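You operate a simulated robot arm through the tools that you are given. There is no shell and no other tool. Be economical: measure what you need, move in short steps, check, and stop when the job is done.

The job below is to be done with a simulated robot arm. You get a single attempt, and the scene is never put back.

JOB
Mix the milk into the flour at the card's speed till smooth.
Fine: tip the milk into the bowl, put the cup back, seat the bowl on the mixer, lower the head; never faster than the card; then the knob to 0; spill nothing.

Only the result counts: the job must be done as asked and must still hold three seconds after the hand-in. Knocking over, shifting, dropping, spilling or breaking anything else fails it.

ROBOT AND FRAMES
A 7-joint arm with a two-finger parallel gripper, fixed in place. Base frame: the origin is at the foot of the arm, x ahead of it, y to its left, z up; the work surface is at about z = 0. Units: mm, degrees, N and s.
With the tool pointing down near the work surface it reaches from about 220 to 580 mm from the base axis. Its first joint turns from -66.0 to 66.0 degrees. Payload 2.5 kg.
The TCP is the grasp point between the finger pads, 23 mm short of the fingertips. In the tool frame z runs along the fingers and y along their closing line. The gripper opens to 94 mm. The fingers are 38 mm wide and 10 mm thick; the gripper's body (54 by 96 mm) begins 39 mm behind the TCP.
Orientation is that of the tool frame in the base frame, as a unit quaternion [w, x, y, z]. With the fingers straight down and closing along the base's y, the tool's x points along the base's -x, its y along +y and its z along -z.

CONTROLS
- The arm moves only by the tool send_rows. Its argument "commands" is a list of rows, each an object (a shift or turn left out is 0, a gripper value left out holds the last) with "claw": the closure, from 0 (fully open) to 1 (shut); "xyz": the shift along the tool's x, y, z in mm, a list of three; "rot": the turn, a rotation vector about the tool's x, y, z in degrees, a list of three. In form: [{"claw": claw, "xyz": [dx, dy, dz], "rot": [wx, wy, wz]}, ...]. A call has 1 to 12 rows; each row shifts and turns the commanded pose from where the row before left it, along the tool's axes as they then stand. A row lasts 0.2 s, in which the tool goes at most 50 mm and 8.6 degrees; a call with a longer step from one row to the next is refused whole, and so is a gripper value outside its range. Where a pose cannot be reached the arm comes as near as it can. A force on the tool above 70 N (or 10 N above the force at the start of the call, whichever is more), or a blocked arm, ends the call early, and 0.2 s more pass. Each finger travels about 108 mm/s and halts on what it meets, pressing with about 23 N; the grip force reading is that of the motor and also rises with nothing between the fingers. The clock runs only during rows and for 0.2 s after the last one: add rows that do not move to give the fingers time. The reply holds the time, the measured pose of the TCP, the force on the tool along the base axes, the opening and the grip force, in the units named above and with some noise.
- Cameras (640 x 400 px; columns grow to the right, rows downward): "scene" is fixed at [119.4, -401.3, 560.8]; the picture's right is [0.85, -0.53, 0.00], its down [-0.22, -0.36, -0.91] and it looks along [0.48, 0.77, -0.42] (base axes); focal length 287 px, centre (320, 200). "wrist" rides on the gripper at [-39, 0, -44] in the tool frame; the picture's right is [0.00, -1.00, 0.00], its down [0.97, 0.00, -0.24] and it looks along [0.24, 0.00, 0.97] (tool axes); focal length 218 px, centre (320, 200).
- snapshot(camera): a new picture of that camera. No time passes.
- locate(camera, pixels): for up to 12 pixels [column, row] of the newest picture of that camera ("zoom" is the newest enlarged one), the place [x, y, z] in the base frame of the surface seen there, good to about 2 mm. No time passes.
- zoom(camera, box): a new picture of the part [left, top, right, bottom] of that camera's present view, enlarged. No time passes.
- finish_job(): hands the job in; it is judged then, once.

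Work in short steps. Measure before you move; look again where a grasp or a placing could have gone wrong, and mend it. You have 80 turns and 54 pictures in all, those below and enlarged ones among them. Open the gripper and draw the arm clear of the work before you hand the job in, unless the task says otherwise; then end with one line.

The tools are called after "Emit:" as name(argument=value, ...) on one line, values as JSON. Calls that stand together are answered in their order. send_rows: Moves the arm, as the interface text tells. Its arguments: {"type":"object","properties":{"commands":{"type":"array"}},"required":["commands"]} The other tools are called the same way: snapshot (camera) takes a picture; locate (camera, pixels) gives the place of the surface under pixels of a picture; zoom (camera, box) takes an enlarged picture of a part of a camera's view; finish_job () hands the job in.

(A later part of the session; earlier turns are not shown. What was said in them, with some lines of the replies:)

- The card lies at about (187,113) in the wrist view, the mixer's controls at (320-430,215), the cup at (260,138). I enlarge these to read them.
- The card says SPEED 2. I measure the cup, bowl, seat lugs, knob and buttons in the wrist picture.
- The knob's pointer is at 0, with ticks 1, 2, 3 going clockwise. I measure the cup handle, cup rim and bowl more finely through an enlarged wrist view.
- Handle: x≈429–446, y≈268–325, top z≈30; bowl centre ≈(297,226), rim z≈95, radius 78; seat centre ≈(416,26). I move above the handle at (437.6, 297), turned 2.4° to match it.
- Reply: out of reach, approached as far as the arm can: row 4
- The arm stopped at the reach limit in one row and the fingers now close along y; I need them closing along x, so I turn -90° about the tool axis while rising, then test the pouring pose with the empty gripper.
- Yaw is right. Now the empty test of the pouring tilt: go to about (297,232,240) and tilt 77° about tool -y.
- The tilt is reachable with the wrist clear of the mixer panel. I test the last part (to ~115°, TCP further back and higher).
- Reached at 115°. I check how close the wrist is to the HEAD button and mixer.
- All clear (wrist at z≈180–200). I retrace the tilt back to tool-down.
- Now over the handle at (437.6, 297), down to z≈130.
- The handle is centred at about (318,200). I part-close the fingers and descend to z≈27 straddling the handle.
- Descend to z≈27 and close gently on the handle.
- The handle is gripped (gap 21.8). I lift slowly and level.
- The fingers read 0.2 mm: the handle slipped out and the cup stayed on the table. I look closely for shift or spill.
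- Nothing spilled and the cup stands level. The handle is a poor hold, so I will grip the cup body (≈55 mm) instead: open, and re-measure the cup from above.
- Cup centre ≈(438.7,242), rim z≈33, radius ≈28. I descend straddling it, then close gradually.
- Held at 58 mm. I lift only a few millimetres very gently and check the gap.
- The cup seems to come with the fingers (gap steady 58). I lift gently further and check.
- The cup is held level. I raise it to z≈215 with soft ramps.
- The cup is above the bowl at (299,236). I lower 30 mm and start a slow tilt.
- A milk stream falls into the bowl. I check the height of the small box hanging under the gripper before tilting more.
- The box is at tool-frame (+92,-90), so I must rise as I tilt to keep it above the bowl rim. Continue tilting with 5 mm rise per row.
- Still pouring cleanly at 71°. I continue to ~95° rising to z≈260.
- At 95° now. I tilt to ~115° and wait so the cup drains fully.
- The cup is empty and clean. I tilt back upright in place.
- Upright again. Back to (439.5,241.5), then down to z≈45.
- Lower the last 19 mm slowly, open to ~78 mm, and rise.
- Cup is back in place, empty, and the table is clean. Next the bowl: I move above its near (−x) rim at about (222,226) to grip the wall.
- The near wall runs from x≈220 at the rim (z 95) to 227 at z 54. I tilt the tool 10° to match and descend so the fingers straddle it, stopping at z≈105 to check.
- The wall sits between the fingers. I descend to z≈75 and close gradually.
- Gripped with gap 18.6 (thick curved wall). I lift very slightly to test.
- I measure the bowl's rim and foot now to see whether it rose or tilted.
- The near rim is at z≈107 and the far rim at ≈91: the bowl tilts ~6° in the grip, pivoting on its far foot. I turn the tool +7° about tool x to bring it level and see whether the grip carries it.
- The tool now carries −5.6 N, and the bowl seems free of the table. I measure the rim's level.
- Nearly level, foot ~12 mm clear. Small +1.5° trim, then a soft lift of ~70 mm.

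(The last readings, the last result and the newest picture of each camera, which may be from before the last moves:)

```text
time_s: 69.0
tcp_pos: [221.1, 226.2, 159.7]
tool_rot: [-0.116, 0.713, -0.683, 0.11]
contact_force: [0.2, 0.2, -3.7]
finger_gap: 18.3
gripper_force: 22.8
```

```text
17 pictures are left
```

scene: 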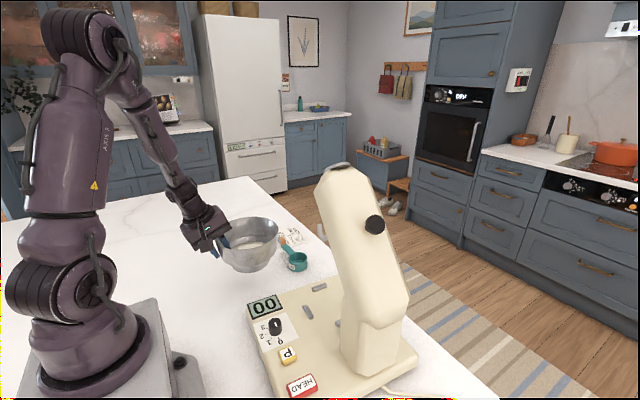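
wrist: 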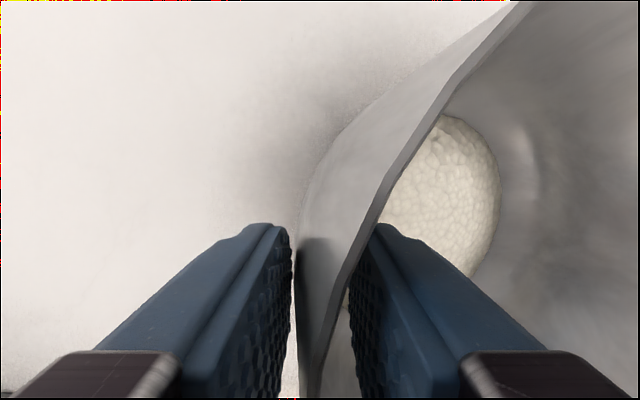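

Level and steady. I carry it smoothly toward the seat: TCP target (342, 26), bowl ~82 mm up, well below the hook (z 231).

Emit:
send_rows(commands=[{"xyz": [4.1, -2.1, 0.7]}, {"xyz": [8.2, -4.3, 1.4]}, {"xyz": [12.3, -6.4, 2.1]}, {"xyz": [15.3, -8.0, 2.6]}, {"xyz": [17.4, -9.1, 3.0]}, {"xyz": [17.4, -9.1, 3.0]}, {"xyz": [17.4, -9.1, 3.0]}, {"xyz": [15.3, -8.0, 2.6]}, {"xyz": [12.3, -6.4, 2.1]}, {"xyz": [8.2, -4.3, 1.4]}, {"xyz": [4.1, -2.1, 0.7]}, {}])

Emit:
snapshot(camera="scene")

```text
time_s: 71.6
tcp_pos: [299.2, 97.1, 160.6]
tool_rot: [-0.116, 0.712, -0.683, 0.111]
contact_force: [-0.1, 0.0, -5.4]
finger_gap: 18.4
gripper_force: 23.5
```

```text
16 pictures are left
```

scene: 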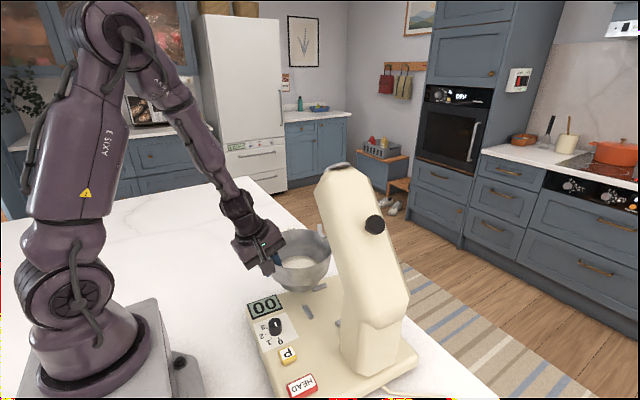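

Second half of the carry, to (342, 26).

Emit:
send_rows(commands=[{"xyz": [5.1, -2.7, 0.9]}, {"xyz": [9.4, -4.9, 1.6]}, {"xyz": [14.5, -7.6, 2.5]}, {"xyz": [14.5, -7.6, 2.5]}, {"xyz": [14.4, -7.6, 2.4]}, {"xyz": [9.4, -4.9, 1.6]}, {"xyz": [5.1, -2.6, 0.8]}, {}, {}])

Emit:
snapshot(camera="wrist")

Emit:
zoom(camera="scene", box=[220, 180, 420, 340])

```text
time_s: 73.6
tcp_pos: [342.1, 27.6, 160.3]
tool_rot: [-0.116, 0.713, -0.683, 0.111]
contact_force: [-0.6, -0.1, -5.4]
finger_gap: 18.5
gripper_force: 22.8
```

```text
15 pictures are left
```

wrist: 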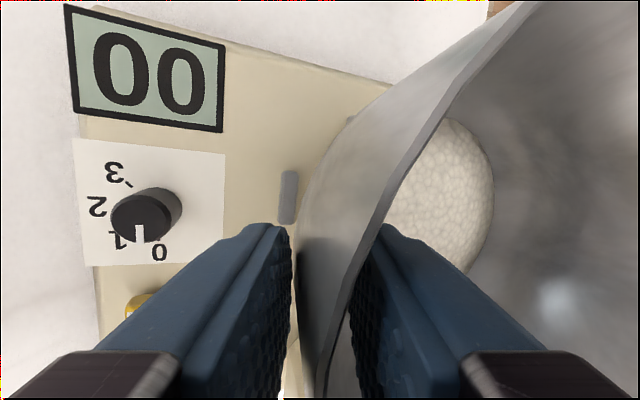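

```text
2.50 times, centred on (320, 260) of scene
```

zoom: 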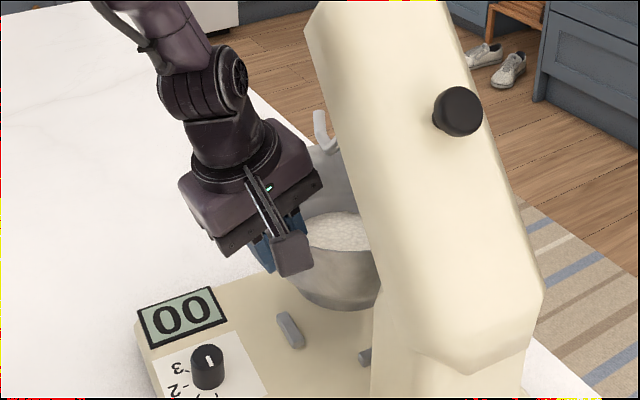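

I measure the rim in both pictures to fix the bowl's actual centre before lowering.

Emit:
locate(camera="wrist", pixels=[[448, 100], [416, 150], [392, 190], [525, 5], [288, 195], [350, 300], [310, 190], [470, 70]])

Emit:
locate(camera="zoom", pixels=[[320, 247], [345, 252], [370, 251], [325, 150], [290, 330], [364, 357], [320, 302], [350, 308], [300, 270], [340, 170]])

```text
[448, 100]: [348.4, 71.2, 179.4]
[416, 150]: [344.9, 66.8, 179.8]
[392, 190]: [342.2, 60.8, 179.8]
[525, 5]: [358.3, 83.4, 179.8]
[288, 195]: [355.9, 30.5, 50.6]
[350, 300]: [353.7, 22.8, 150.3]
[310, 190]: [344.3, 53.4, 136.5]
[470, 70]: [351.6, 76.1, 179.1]
```

```text
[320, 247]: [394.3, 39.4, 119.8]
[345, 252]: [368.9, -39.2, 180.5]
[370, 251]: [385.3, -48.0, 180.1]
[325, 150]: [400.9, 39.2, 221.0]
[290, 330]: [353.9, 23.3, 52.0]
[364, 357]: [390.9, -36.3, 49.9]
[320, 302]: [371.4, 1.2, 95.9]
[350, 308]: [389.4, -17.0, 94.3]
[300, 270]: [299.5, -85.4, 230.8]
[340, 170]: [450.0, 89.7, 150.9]
```

Rim is level at z≈180; fitted bowl centre ≈(411.3,26), seat centre from the lugs ≈(414.5,25.8). I shift +3 mm in x and lower 30 mm, then inspect.

Emit:
send_rows(commands=[{"xyz": [0, -3, 1]}, {"xyz": [0, 1.2, 3.8]}, {"xyz": [0, 1.9, 5.7]}, {"xyz": [0, 1.9, 5.7]}, {"xyz": [0, 1.9, 5.7]}, {"xyz": [0, 1.6, 4.8]}, {"xyz": [0, 0.9, 2.9]}, {}, {}])

Emit:
zoom(camera="scene", box=[270, 230, 370, 350])

```text
time_s: 75.6
tcp_pos: [344.2, 27.8, 130.4]
tool_rot: [-0.117, 0.713, -0.683, 0.11]
contact_force: [0.2, -0.5, -5.3]
finger_gap: 18.3
gripper_force: 23.0
```

```text
3.33 times, centred on (320, 290) of scene
```

zoom: 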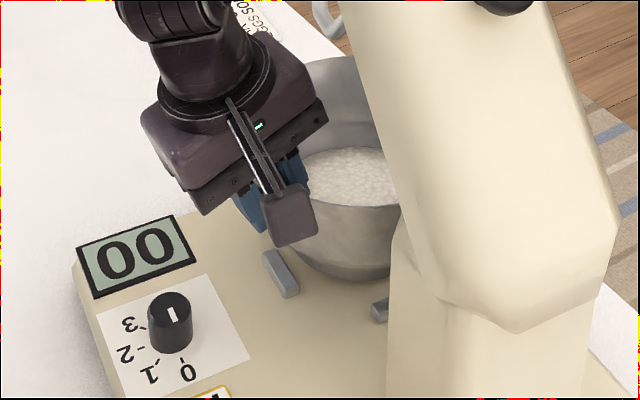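

I locate the foot's bottom edge and the two visible lugs.

Emit:
locate(camera="zoom", pixels=[[300, 258], [310, 267], [325, 274], [345, 278], [365, 278], [383, 274], [280, 272], [290, 270], [272, 256], [268, 262], [380, 308], [374, 303]])

```text
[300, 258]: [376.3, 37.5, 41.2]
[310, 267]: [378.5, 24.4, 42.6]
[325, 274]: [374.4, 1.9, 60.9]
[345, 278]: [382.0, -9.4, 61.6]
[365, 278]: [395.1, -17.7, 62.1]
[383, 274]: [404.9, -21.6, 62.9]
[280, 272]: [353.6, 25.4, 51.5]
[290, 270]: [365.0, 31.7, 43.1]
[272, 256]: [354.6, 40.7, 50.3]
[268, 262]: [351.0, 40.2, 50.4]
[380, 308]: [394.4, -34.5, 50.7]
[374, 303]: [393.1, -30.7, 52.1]
```

Foot fits a circle of r≈48 centred ≈(416,25.5), with ~6 mm clearance inside the lugs. I lower the remaining ~17 mm in small steps watching the force.

Emit:
send_rows(commands=[{"xyz": [0, 0.9, 2.9]}, {"xyz": [0, 1.2, 3.8]}, {"xyz": [0, 1.2, 3.8]}, {"xyz": [0, 0.8, 2.4]}, {"xyz": [0, 0.5, 1.4]}, {"xyz": [0, 0.3, 1]}, {}, {}])

Emit:
zoom(camera="scene", box=[270, 230, 370, 350])

```text
time_s: 77.4
tcp_pos: [344.0, 26.9, 114.9]
tool_rot: [-0.117, 0.712, -0.683, 0.111]
contact_force: [-8.2, 0.7, 25.8]
finger_gap: 18.9
gripper_force: 23.1
```

```text
3.33 times, centred on (320, 290) of scene
```

zoom: 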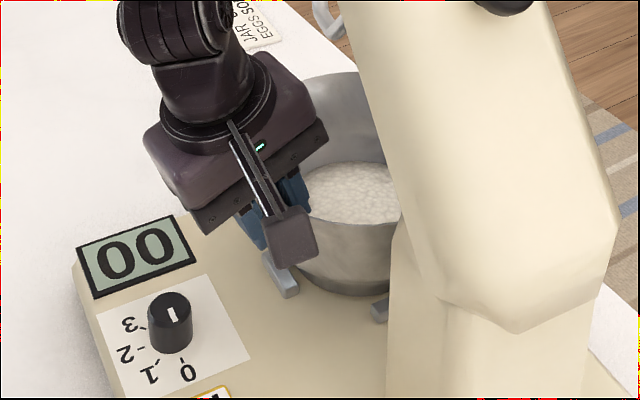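

The seat carries it (25 N up). I ease off 1 mm, open slowly, and withdraw vertically.

Emit:
send_rows(commands=[{"xyz": [0, -0.3, -0.9]}, {"claw": 0.78}, {"claw": 0.7}, {"claw": 0.6}, {"claw": 0.52}, {}, {"xyz": [0, -3.1, -9.5]}, {"xyz": [0, -6.2, -19]}, {"xyz": [0, -9.3, -28.5]}, {}])

Emit:
zoom(camera="scene", box=[250, 210, 390, 350])

```text
time_s: 79.6
tcp_pos: [345.6, 26.8, 175.3]
tool_rot: [-0.116, 0.713, -0.683, 0.112]
contact_force: [-0.3, 0.0, -0.1]
finger_gap: 45.3
gripper_force: 0.1
```

```text
2.86 times, centred on (320, 280) of scene
```

zoom: 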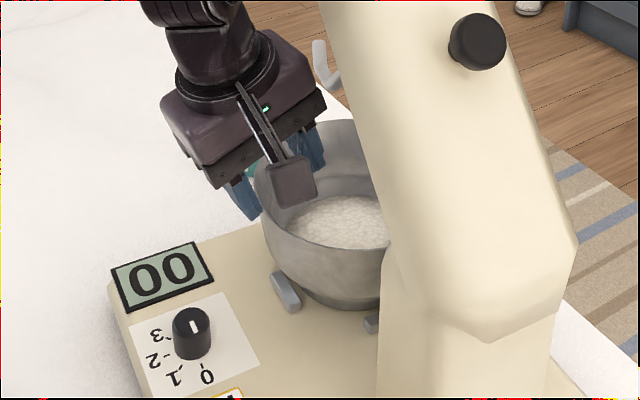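

Released. I verify the seating: rim height all round and foot versus lugs.

Emit:
locate(camera="zoom", pixels=[[263, 205], [280, 228], [320, 247], [365, 248], [262, 185], [330, 124], [300, 295], [330, 306], [360, 309], [290, 290], [283, 288], [310, 300]])

```text
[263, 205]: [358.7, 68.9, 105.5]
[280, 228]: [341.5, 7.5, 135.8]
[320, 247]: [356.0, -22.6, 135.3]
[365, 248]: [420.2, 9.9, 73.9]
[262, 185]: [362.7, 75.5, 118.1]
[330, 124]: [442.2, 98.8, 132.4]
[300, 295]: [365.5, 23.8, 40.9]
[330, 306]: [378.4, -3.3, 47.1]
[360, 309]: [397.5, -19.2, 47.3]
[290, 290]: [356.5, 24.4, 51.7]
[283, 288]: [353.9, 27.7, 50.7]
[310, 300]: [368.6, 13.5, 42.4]
```

Rim centre ≈(417,25.5), rim z≈134: seated between the lugs. Next the HEAD button at ≈(260,−119,57.6): I back off, return the tool to vertical, shut the fingers and go above it.

Emit:
send_rows(commands=[{"claw": 0.6, "xyz": [0, 40.4, -13.1]}, {"claw": 1.0, "xyz": [0, 40.4, -13.1]}, {"rot": [-6.2, 0, 0]}, {"rot": [-6.2, 0, 0]}, {"rot": [-6.1, 0, 0]}, {"xyz": [36, 1.7, 0]}, {"xyz": [36, 1.7, 0]}, {"xyz": [36, 1.7, 0]}, {"xyz": [34.8, 1.8, 0]}, {}])

Emit:
snapshot(camera="wrist")

```text
time_s: 81.8
tcp_pos: [273.5, -117.2, 176.1]
tool_rot: [0.0, 0.722, -0.692, 0.0]
contact_force: [-0.1, 0.0, 0.2]
finger_gap: 0.0
gripper_force: 23.1
out of reach, approached as far as the arm can: row 2
```

```text
10 pictures are left
```

wrist: 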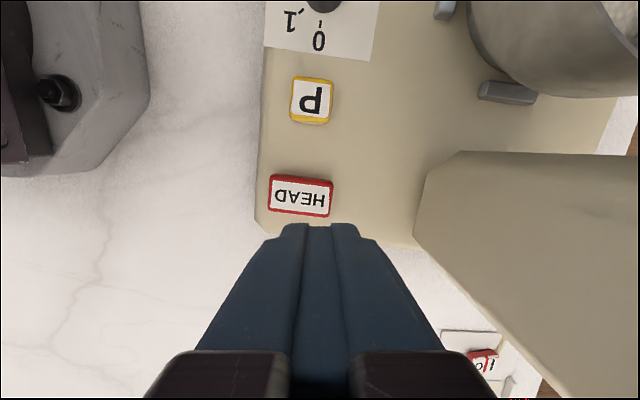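

10 pictures left. I locate the button and the knob area in this same picture.

Emit:
locate(camera="wrist", pixels=[[300, 195], [272, 190], [330, 200], [300, 178], [300, 213], [312, 100], [322, 4], [500, 92], [350, 140], [440, 180]])

```text
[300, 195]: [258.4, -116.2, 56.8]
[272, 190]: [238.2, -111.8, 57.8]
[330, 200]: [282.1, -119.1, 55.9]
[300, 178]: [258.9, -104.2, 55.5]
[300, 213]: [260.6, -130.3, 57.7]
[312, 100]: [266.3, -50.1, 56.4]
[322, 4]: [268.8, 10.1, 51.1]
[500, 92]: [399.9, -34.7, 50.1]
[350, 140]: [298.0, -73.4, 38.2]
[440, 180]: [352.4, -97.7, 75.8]
```

Button centre (259.5,−117). I move over it, descend, and press in small steps.

Emit:
send_rows(commands=[{"xyz": [0.5, 13.8, 0]}, {"xyz": [0, 0, 40]}, {"xyz": [0, 0, 40]}, {"xyz": [0, 0, 8]}, {}, {"xyz": [0, 0, 4]}, {"xyz": [0, 0, 3]}, {"xyz": [0, 0, 2]}, {}])

```text
time_s: 83.8
tcp_pos: [260.9, -119.5, 80.0]
tool_rot: [0.0, 0.722, -0.692, 0.0]
contact_force: [0.0, -0.2, 1.3]
finger_gap: 0.1
gripper_force: 23.1
```

Emit:
send_rows(commands=[{"xyz": [0, 0, 2]}, {"xyz": [0, 0, 2]}, {"xyz": [0, 0, 1]}, {}])

```text
time_s: 84.8
tcp_pos: [259.7, -119.1, 74.1]
tool_rot: [-0.001, 0.722, -0.692, 0.0]
contact_force: [1.1, 1.0, 2.9]
finger_gap: 0.0
gripper_force: 22.4
```

Pressed ~6 mm with light resistance. I release upward and check the head.

Emit:
send_rows(commands=[{"xyz": [0, 0, 1]}, {}, {"xyz": [0, 0, -10]}, {"xyz": [0, 0, -30]}, {"xyz": [0, 0, -40]}, {}, {}, {}, {}, {}, {}])

Emit:
snapshot(camera="scene")

```text
time_s: 87.2
tcp_pos: [261.5, -118.9, 153.5]
tool_rot: [0.0, 0.721, -0.693, -0.001]
contact_force: [0.4, -0.8, -0.8]
finger_gap: 0.2
gripper_force: 22.8
```

```text
9 pictures are left
```

scene: 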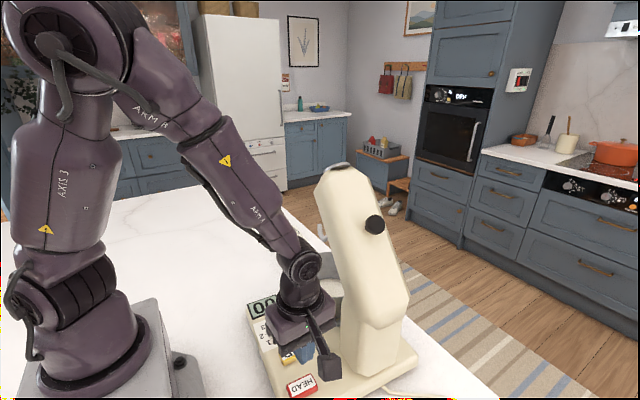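

The head is still up. I press again, deeper and held for longer, watching the force.

Emit:
send_rows(commands=[{"xyz": [0, 0, 40]}, {"xyz": [0, 0, 32]}, {"xyz": [0, 0, 6]}, {"xyz": [0, 0, 3]}, {"xyz": [0, 0, 2]}, {}])

Emit:
send_rows(commands=[{"xyz": [0, 0, 1.5]}, {"xyz": [0, 0, 1]}, {"xyz": [0, 0, 1]}, {}, {}, {}, {}, {}, {}, {}])

Emit:
snapshot(camera="scene")

```text
time_s: 88.6
tcp_pos: [261.9, -119.2, 70.3]
tool_rot: [0.0, 0.722, -0.692, 0.001]
contact_force: [-2.7, 3.2, 20.0]
finger_gap: 0.0
gripper_force: 22.7
```

```text
time_s: 90.8
tcp_pos: [262.1, -118.8, 66.4]
tool_rot: [0.0, 0.722, -0.692, 0.0]
contact_force: [-10.0, 0.6, 41.8]
finger_gap: 0.0
gripper_force: 23.1
```

```text
8 pictures are left
```

scene: 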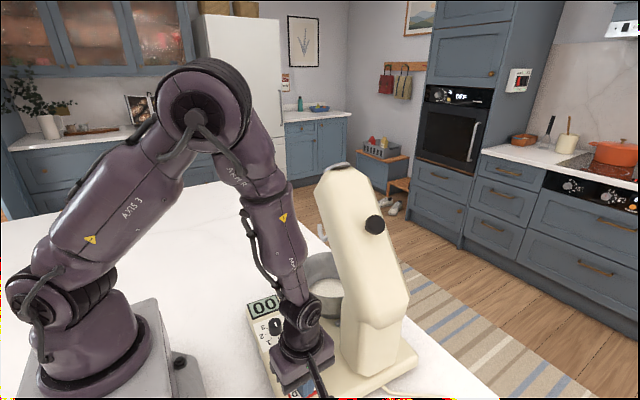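

The button is fully bottomed (42 N) yet the head stays. I release and look after a few seconds.

Emit:
send_rows(commands=[{"xyz": [0, 0, -6]}, {"xyz": [0, 0, -20]}, {"xyz": [0, 0, -40]}, {"xyz": [0, 0, -40]}, {"xyz": [0, 0, -40]}, {"xyz": [0, 40, 0]}, {}, {}, {}, {}])

Emit:
snapshot(camera="scene")

```text
time_s: 93.0
tcp_pos: [222.7, -121.3, 212.0]
tool_rot: [0.0, 0.721, -0.692, 0.0]
contact_force: [-0.9, -0.2, -0.3]
finger_gap: 0.1
gripper_force: 23.1
```

```text
7 pictures are left
```

scene: 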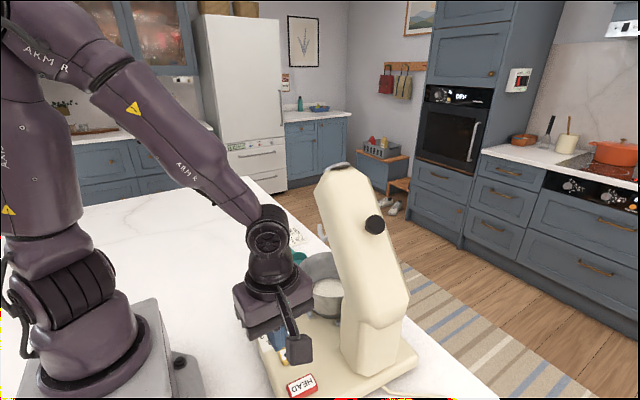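

The head remains raised, so HEAD is probably a latch and the head must be pushed down by its knob at (375,224). I measure the head's shape in this picture.

Emit:
locate(camera="scene", pixels=[[375, 224], [382, 224], [370, 216], [345, 168], [335, 164], [365, 180], [400, 285], [385, 260], [340, 220], [350, 300], [365, 360], [300, 382]])

Emit:
locate(camera="scene", pixels=[[393, 240], [375, 190], [408, 300], [390, 320], [408, 340], [330, 190], [322, 200], [342, 260], [345, 320], [320, 172], [352, 170], [360, 320]])

```text
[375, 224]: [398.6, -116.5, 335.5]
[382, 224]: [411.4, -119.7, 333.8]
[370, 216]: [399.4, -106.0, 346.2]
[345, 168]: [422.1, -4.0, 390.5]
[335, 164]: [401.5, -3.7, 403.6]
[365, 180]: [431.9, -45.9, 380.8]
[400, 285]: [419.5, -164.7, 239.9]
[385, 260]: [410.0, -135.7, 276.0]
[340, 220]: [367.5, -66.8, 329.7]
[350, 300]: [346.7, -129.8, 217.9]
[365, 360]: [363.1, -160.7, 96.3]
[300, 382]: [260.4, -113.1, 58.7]
```

```text
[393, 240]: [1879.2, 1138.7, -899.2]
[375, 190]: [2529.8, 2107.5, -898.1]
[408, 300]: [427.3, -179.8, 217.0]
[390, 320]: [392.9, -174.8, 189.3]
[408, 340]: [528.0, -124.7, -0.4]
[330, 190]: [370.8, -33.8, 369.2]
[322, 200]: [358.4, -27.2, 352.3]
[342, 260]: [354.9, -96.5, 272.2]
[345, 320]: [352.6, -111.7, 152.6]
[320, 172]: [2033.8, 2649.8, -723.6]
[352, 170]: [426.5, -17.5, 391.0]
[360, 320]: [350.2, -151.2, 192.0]
```

The head's top face slopes ~45° (y −20,z 391 → y −136,z 276), so pressing on its upper end should swing it down around a pivot near (y −150,z 190). I go above that end with closed fingers.

Emit:
send_rows(commands=[{"xyz": [0, 0, -43]}, {"xyz": [0, 0, -43]}, {"xyz": [0, 0, -43]}, {"xyz": [0, 0, -43]}, {"xyz": [0, 0, -43]}, {"xyz": [0, 0, -38]}, {"xyz": [-15, -37.7, 0]}, {"xyz": [-15, -37.7, 0]}, {"xyz": [-15, -37.7, 0]}, {"xyz": [-15, -37.7, 0]}, {"xyz": [-15, -37.7, 0]}, {}])

```text
time_s: 95.6
tcp_pos: [407.3, -37.2, 467.3]
tool_rot: [0.0, 0.722, -0.692, 0.0]
contact_force: [0.6, -0.2, -0.7]
finger_gap: 0.0
gripper_force: 22.9
```

Above the head's end. I come down in small steps to touch it.

Emit:
send_rows(commands=[{"xyz": [0, 0, 25]}, {"xyz": [0, 0, 12]}, {"xyz": [0, 0, 5]}, {"xyz": [0, 0, 4]}, {"xyz": [0, 0, 3]}, {}])

```text
time_s: 97.0
tcp_pos: [405.2, -37.8, 416.5]
tool_rot: [0.0, 0.721, -0.693, 0.0]
contact_force: [0.4, -2.4, 0.9]
finger_gap: 0.1
gripper_force: 22.8
```

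Near contact. I push gently along the arc (+y and down) with small steps.

Emit:
send_rows(commands=[{"xyz": [-3, 0, 3]}, {"xyz": [-3, 0, 3]}, {"xyz": [-3, 0, 3]}, {}])

```text
time_s: 98.0
tcp_pos: [406.1, -28.7, 407.4]
tool_rot: [-0.001, 0.722, -0.692, 0.001]
contact_force: [-0.2, -0.5, 3.3]
finger_gap: 0.0
gripper_force: 23.3
```

Only 3 N; continue along the arc.

Emit:
send_rows(commands=[{"xyz": [-5, 0, 4]}, {"xyz": [-5, 0, 4]}, {"xyz": [-5, 0, 4]}, {"xyz": [-5, 0, 4]}, {}])

Emit:
snapshot(camera="scene")

```text
time_s: 99.2
tcp_pos: [405.2, -7.4, 392.3]
tool_rot: [-0.001, 0.722, -0.692, 0.0]
contact_force: [-0.8, -1.5, 1.5]
finger_gap: 0.1
gripper_force: 23.0
```

```text
6 pictures are left
```

scene: 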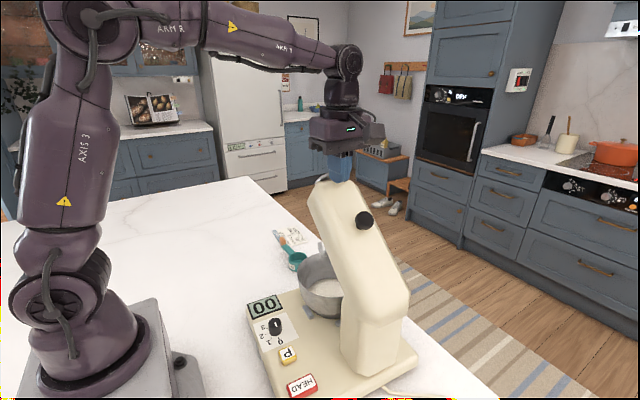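

The head is swinging down under the fingers. I keep following the arc.

Emit:
send_rows(commands=[{"xyz": [-6, 0, 6]}, {"xyz": [-6, 0, 6]}, {"xyz": [-6, 0, 6]}, {"xyz": [-6, 0, 7]}, {"xyz": [-6, 0, 8]}, {"xyz": [-6, 0, 9]}, {"xyz": [-6, 0, 9]}, {"xyz": [-5, 0, 9]}, {}])

```text
time_s: 101.2
tcp_pos: [403.3, 39.1, 331.3]
tool_rot: [0.0, 0.721, -0.693, -0.001]
contact_force: [0.6, 0.7, 4.1]
finger_gap: 0.2
gripper_force: 23.0
```

Emit:
send_rows(commands=[{"xyz": [-4, -0.3, 8]}, {"xyz": [-4, -0.3, 8]}, {"xyz": [-4, -0.3, 8]}, {"xyz": [-3, -0.3, 8]}, {}])

```text
time_s: 102.4
tcp_pos: [404.4, 53.2, 300.9]
tool_rot: [-0.001, 0.722, -0.692, 0.0]
contact_force: [1.0, -2.1, 3.2]
finger_gap: 0.1
gripper_force: 23.0
```

Force is still low (3 N). Continue in smaller steps, watching for the bottom.

Emit:
send_rows(commands=[{"xyz": [-3, -0.3, 7]}, {"xyz": [-3, -0.3, 7]}, {"xyz": [-2, -0.3, 7]}, {"xyz": [-2, 0, 6]}, {}])

Emit:
snapshot(camera="scene")

```text
time_s: 103.6
tcp_pos: [404.6, 62.2, 277.5]
tool_rot: [0.0, 0.721, -0.693, 0.003]
contact_force: [-25.9, -17.0, 61.6]
finger_gap: 0.1
gripper_force: 22.8
```

```text
5 pictures are left
```

scene: 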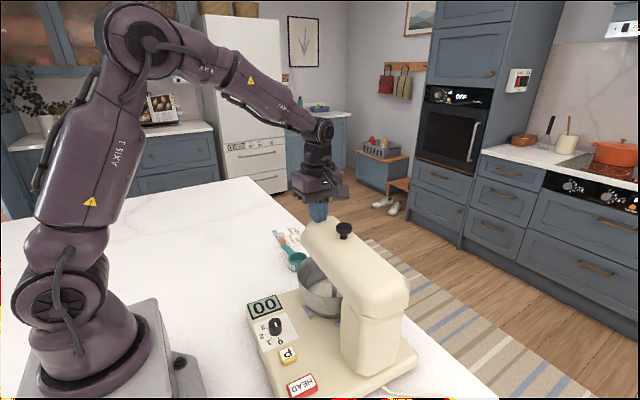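

The head is down and horizontal, firm at 62 N. I back off upward, then move above the knob near (275,29), opening the fingers part-way.

Emit:
send_rows(commands=[{"xyz": [0, 0, -5]}, {"xyz": [0, 0, -20]}, {"xyz": [0, 0, -25]}, {"xyz": [7, 33, 0]}, {"xyz": [7, 33, 0]}, {"xyz": [7, 33, 0]}, {"claw": 0.45, "xyz": [7, 33, 0]}, {"xyz": [0, 0, 45]}, {"xyz": [0, 0, 45]}, {"xyz": [0, 0, 45]}, {"xyz": [0, 0, 30]}, {}])

Emit:
snapshot(camera="wrist")

```text
time_s: 106.2
tcp_pos: [272.8, 29.2, 157.8]
tool_rot: [0.0, 0.722, -0.692, 0.0]
contact_force: [-0.4, 0.0, 0.4]
finger_gap: 51.4
gripper_force: 0.0
```

```text
4 pictures are left
```

wrist: 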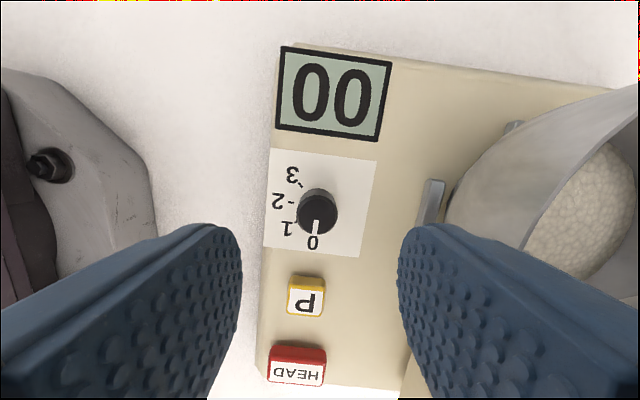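

I measure the knob's top, pointer tip and scale ticks in this picture.

Emit:
locate(camera="wrist", pixels=[[316, 214], [316, 228], [300, 215], [333, 215], [316, 197], [318, 191], [313, 235], [293, 226], [291, 203], [300, 186], [313, 243], [288, 228]])

Emit:
locate(camera="wrist", pixels=[[279, 201], [292, 175], [318, 235], [305, 228], [335, 200], [345, 210], [310, 231], [270, 150], [376, 161], [361, 256], [265, 243], [306, 297]])

```text
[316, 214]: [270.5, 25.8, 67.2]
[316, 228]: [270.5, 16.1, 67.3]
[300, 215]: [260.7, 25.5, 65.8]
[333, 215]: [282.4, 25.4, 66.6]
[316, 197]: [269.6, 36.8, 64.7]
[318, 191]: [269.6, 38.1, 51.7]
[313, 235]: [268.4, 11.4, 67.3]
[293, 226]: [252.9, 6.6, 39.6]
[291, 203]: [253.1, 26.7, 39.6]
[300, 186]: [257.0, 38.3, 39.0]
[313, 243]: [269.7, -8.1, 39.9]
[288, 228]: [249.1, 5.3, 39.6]
```

```text
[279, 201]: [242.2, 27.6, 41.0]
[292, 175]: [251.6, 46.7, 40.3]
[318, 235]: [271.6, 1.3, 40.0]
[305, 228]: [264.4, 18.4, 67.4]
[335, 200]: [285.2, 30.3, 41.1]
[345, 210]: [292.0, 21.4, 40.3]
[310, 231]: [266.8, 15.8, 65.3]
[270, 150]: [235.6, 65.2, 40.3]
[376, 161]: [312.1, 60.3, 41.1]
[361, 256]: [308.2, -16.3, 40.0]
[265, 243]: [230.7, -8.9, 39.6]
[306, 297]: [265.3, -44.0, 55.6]
```

Knob centre ≈(271.3,24.8), top z≈67; ticks are 45° apart, so "2" is 90° clockwise from 0. I descend around the knob and close.

Emit:
send_rows(commands=[{"xyz": [4.3, 1.5, 35]}, {"xyz": [0, 0, 35]}, {"xyz": [0, 0, 16]}, {"xyz": [0, 0, 5]}, {}, {"claw": 0.6}, {"claw": 0.68}, {"claw": 0.72}, {"claw": 0.78}, {"claw": 1.0}, {}, {}])

Emit:
zoom(camera="scene", box=[220, 180, 430, 390])

```text
time_s: 108.8
tcp_pos: [271.8, 24.4, 66.8]
tool_rot: [0.001, 0.722, -0.692, -0.001]
contact_force: [-14.5, 0.1, 4.1]
finger_gap: 27.4
gripper_force: 23.7
```

```text
1.90 times, centred on (325, 285) of scene
```

zoom: 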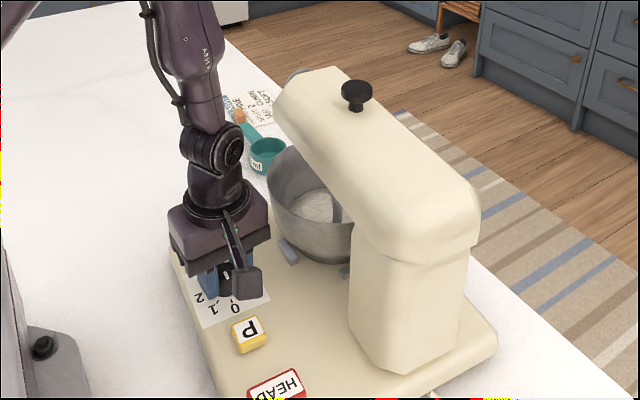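

The head is down with the hook in the bowl, and the knob is gripped. I turn clockwise slowly (first 45° to 1).

Emit:
send_rows(commands=[{"xyz": [0, 0.6, 0]}, {"rot": [0, 0, 3]}, {"rot": [0, 0, 6]}, {"rot": [0, 0, 6]}, {"rot": [0, 0, 6]}, {"rot": [0, 0, 6]}, {"rot": [0, 0, 6]}, {"rot": [0, 0, 6]}, {"rot": [0, 0, 6]}, {}])

Emit:
send_rows(commands=[{"rot": [0, 0, 6]}, {"rot": [0, 0, 6]}, {"rot": [0, 0, 6]}, {"rot": [0, 0, 6]}, {"rot": [0, 0, 6]}, {"rot": [0, 0, 6]}, {"rot": [0, 0, 5]}, {"rot": [0, 0, 3]}, {}])

Emit:
snapshot(camera="wrist")

```text
time_s: 111.0
tcp_pos: [271.5, 25.0, 67.8]
tool_rot: [0.002, -0.401, 0.916, 0.0]
contact_force: [-4.8, -5.5, 19.8]
finger_gap: 27.9
gripper_force: 23.0
```

```text
time_s: 113.0
tcp_pos: [272.4, 24.2, 66.9]
tool_rot: [0.001, -0.026, 1.0, -0.001]
contact_force: [17.9, -25.4, 0.1]
finger_gap: 27.4
gripper_force: 22.7
```

```text
2 pictures are left
```

wrist: 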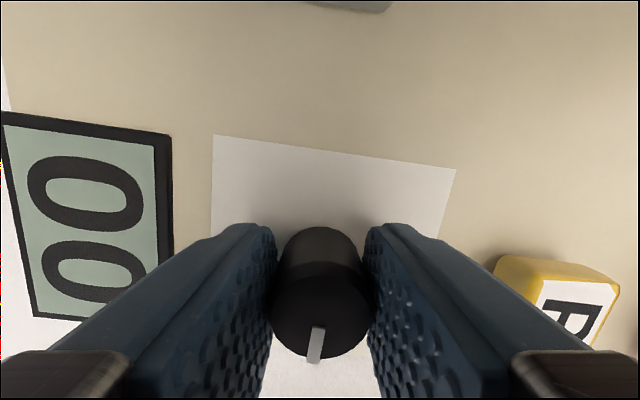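

The tool turned 89.6° and the pointer followed, so the knob is at 2. I let it mix for some seconds.

Emit:
send_rows(commands=[{}, {}, {}, {}, {}, {}, {}, {}, {}, {}, {}, {}])

Emit:
send_rows(commands=[{}, {}, {}, {}, {}, {}, {}, {}, {}, {}, {}, {}])

Emit:
send_rows(commands=[{}, {}, {}, {}, {}, {}, {}, {}, {}, {}, {}, {}])

Emit:
send_rows(commands=[{}, {}, {}, {}, {}, {}, {}, {}, {}, {}, {}, {}])

Emit:
zoom(camera="scene", box=[235, 225, 355, 325])

```text
time_s: 115.6
tcp_pos: [274.0, 24.4, 66.4]
tool_rot: [0.001, -0.028, 1.0, -0.003]
contact_force: [16.6, -24.3, -0.4]
finger_gap: 27.4
gripper_force: 22.9
```

```text
time_s: 118.2
tcp_pos: [272.7, 23.9, 66.1]
tool_rot: [0.001, -0.027, 1.0, -0.001]
contact_force: [15.7, -25.0, 0.1]
finger_gap: 27.7
gripper_force: 22.7
```

```text
time_s: 120.8
tcp_pos: [272.6, 25.2, 67.2]
tool_rot: [0.003, -0.027, 1.0, -0.002]
contact_force: [15.6, -24.9, 0.2]
finger_gap: 27.3
gripper_force: 23.4
```

```text
time_s: 123.4
tcp_pos: [272.9, 24.0, 65.6]
tool_rot: [0.002, -0.028, 1.0, -0.001]
contact_force: [15.5, -23.9, 1.4]
finger_gap: 27.5
gripper_force: 23.2
```

```text
4.00 times, centred on (295, 275) of scene
```

zoom: 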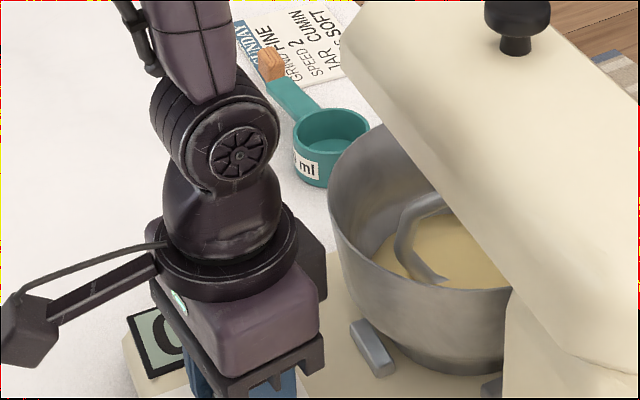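

The mix has turned to an even pale-yellow batter. I use the last picture for a close look at its smoothness before stopping.

Emit:
zoom(camera="scene", box=[325, 272, 365, 302])

```text
13.33 times, centred on (345, 287) of scene
```

zoom: 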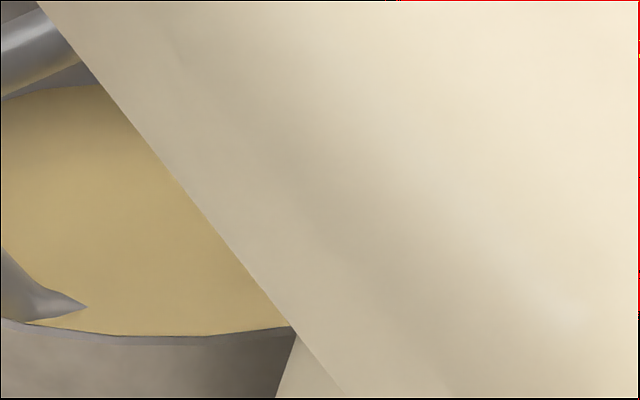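

The batter is fully smooth. I turn the knob back counter-clockwise to 0 (−91° to take up slack).

Emit:
send_rows(commands=[{"rot": [0, 0, -4]}, {"rot": [0, 0, -8]}, {"rot": [0, 0, -8]}, {"rot": [0, 0, -8]}, {"rot": [0, 0, -8]}, {"rot": [0, 0, -8]}, {"rot": [0, 0, -8]}, {"rot": [0, 0, -8]}, {"rot": [0, 0, -8]}, {"rot": [0, 0, -8]}, {"rot": [0, 0, -8]}, {"rot": [0, 0, -7]}])

Emit:
send_rows(commands=[{}, {}])

```text
time_s: 126.0
tcp_pos: [271.8, 24.8, 67.2]
tool_rot: [0.001, 0.735, -0.678, 0.0]
contact_force: [8.2, -12.8, 9.9]
finger_gap: 27.6
gripper_force: 22.8
```

```text
time_s: 126.6
tcp_pos: [271.6, 24.4, 67.3]
tool_rot: [0.0, 0.734, -0.679, 0.001]
contact_force: [5.1, -12.8, 11.7]
finger_gap: 27.4
gripper_force: 22.9
```

The tool is back at (2° past) its starting angle, so the knob is at 0. I open slowly, rise straight up and draw clear.

Emit:
send_rows(commands=[{"claw": 0.65}, {"claw": 0.5}, {"claw": 0.45}, {}, {"xyz": [0, 0, -15]}, {"xyz": [0, 0, -40]}, {"xyz": [0, 0, -45]}, {"xyz": [0, 0, -45]}, {"xyz": [0, 0, -45]}, {"xyz": [0, 0, -45]}, {"claw": 0}, {}])

Emit:
locate(camera="scene", pixels=[[275, 325]])

```text
time_s: 129.2
tcp_pos: [270.8, 25.7, 301.1]
tool_rot: [0.001, 0.734, -0.679, -0.001]
contact_force: [-0.1, 0.0, -0.2]
finger_gap: 94.2
gripper_force: 0.0
```

```text
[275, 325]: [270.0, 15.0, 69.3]
```

The arm is clear (z≈301, open), all steps are done; handing in.

Emit:
finish_job()

```text
The job is handed in.
```

I handed the job in with the milk mixed into the flour at speed 2 (the card's speed) to a smooth batter. The empty cup is back in its place, give or take a couple of millimetres. The bowl is seated, the head is down and I saw no spills. I ran out of pictures before the last step, so I judged the knob to be at 0 from the arm's turn angle and didn't see it.
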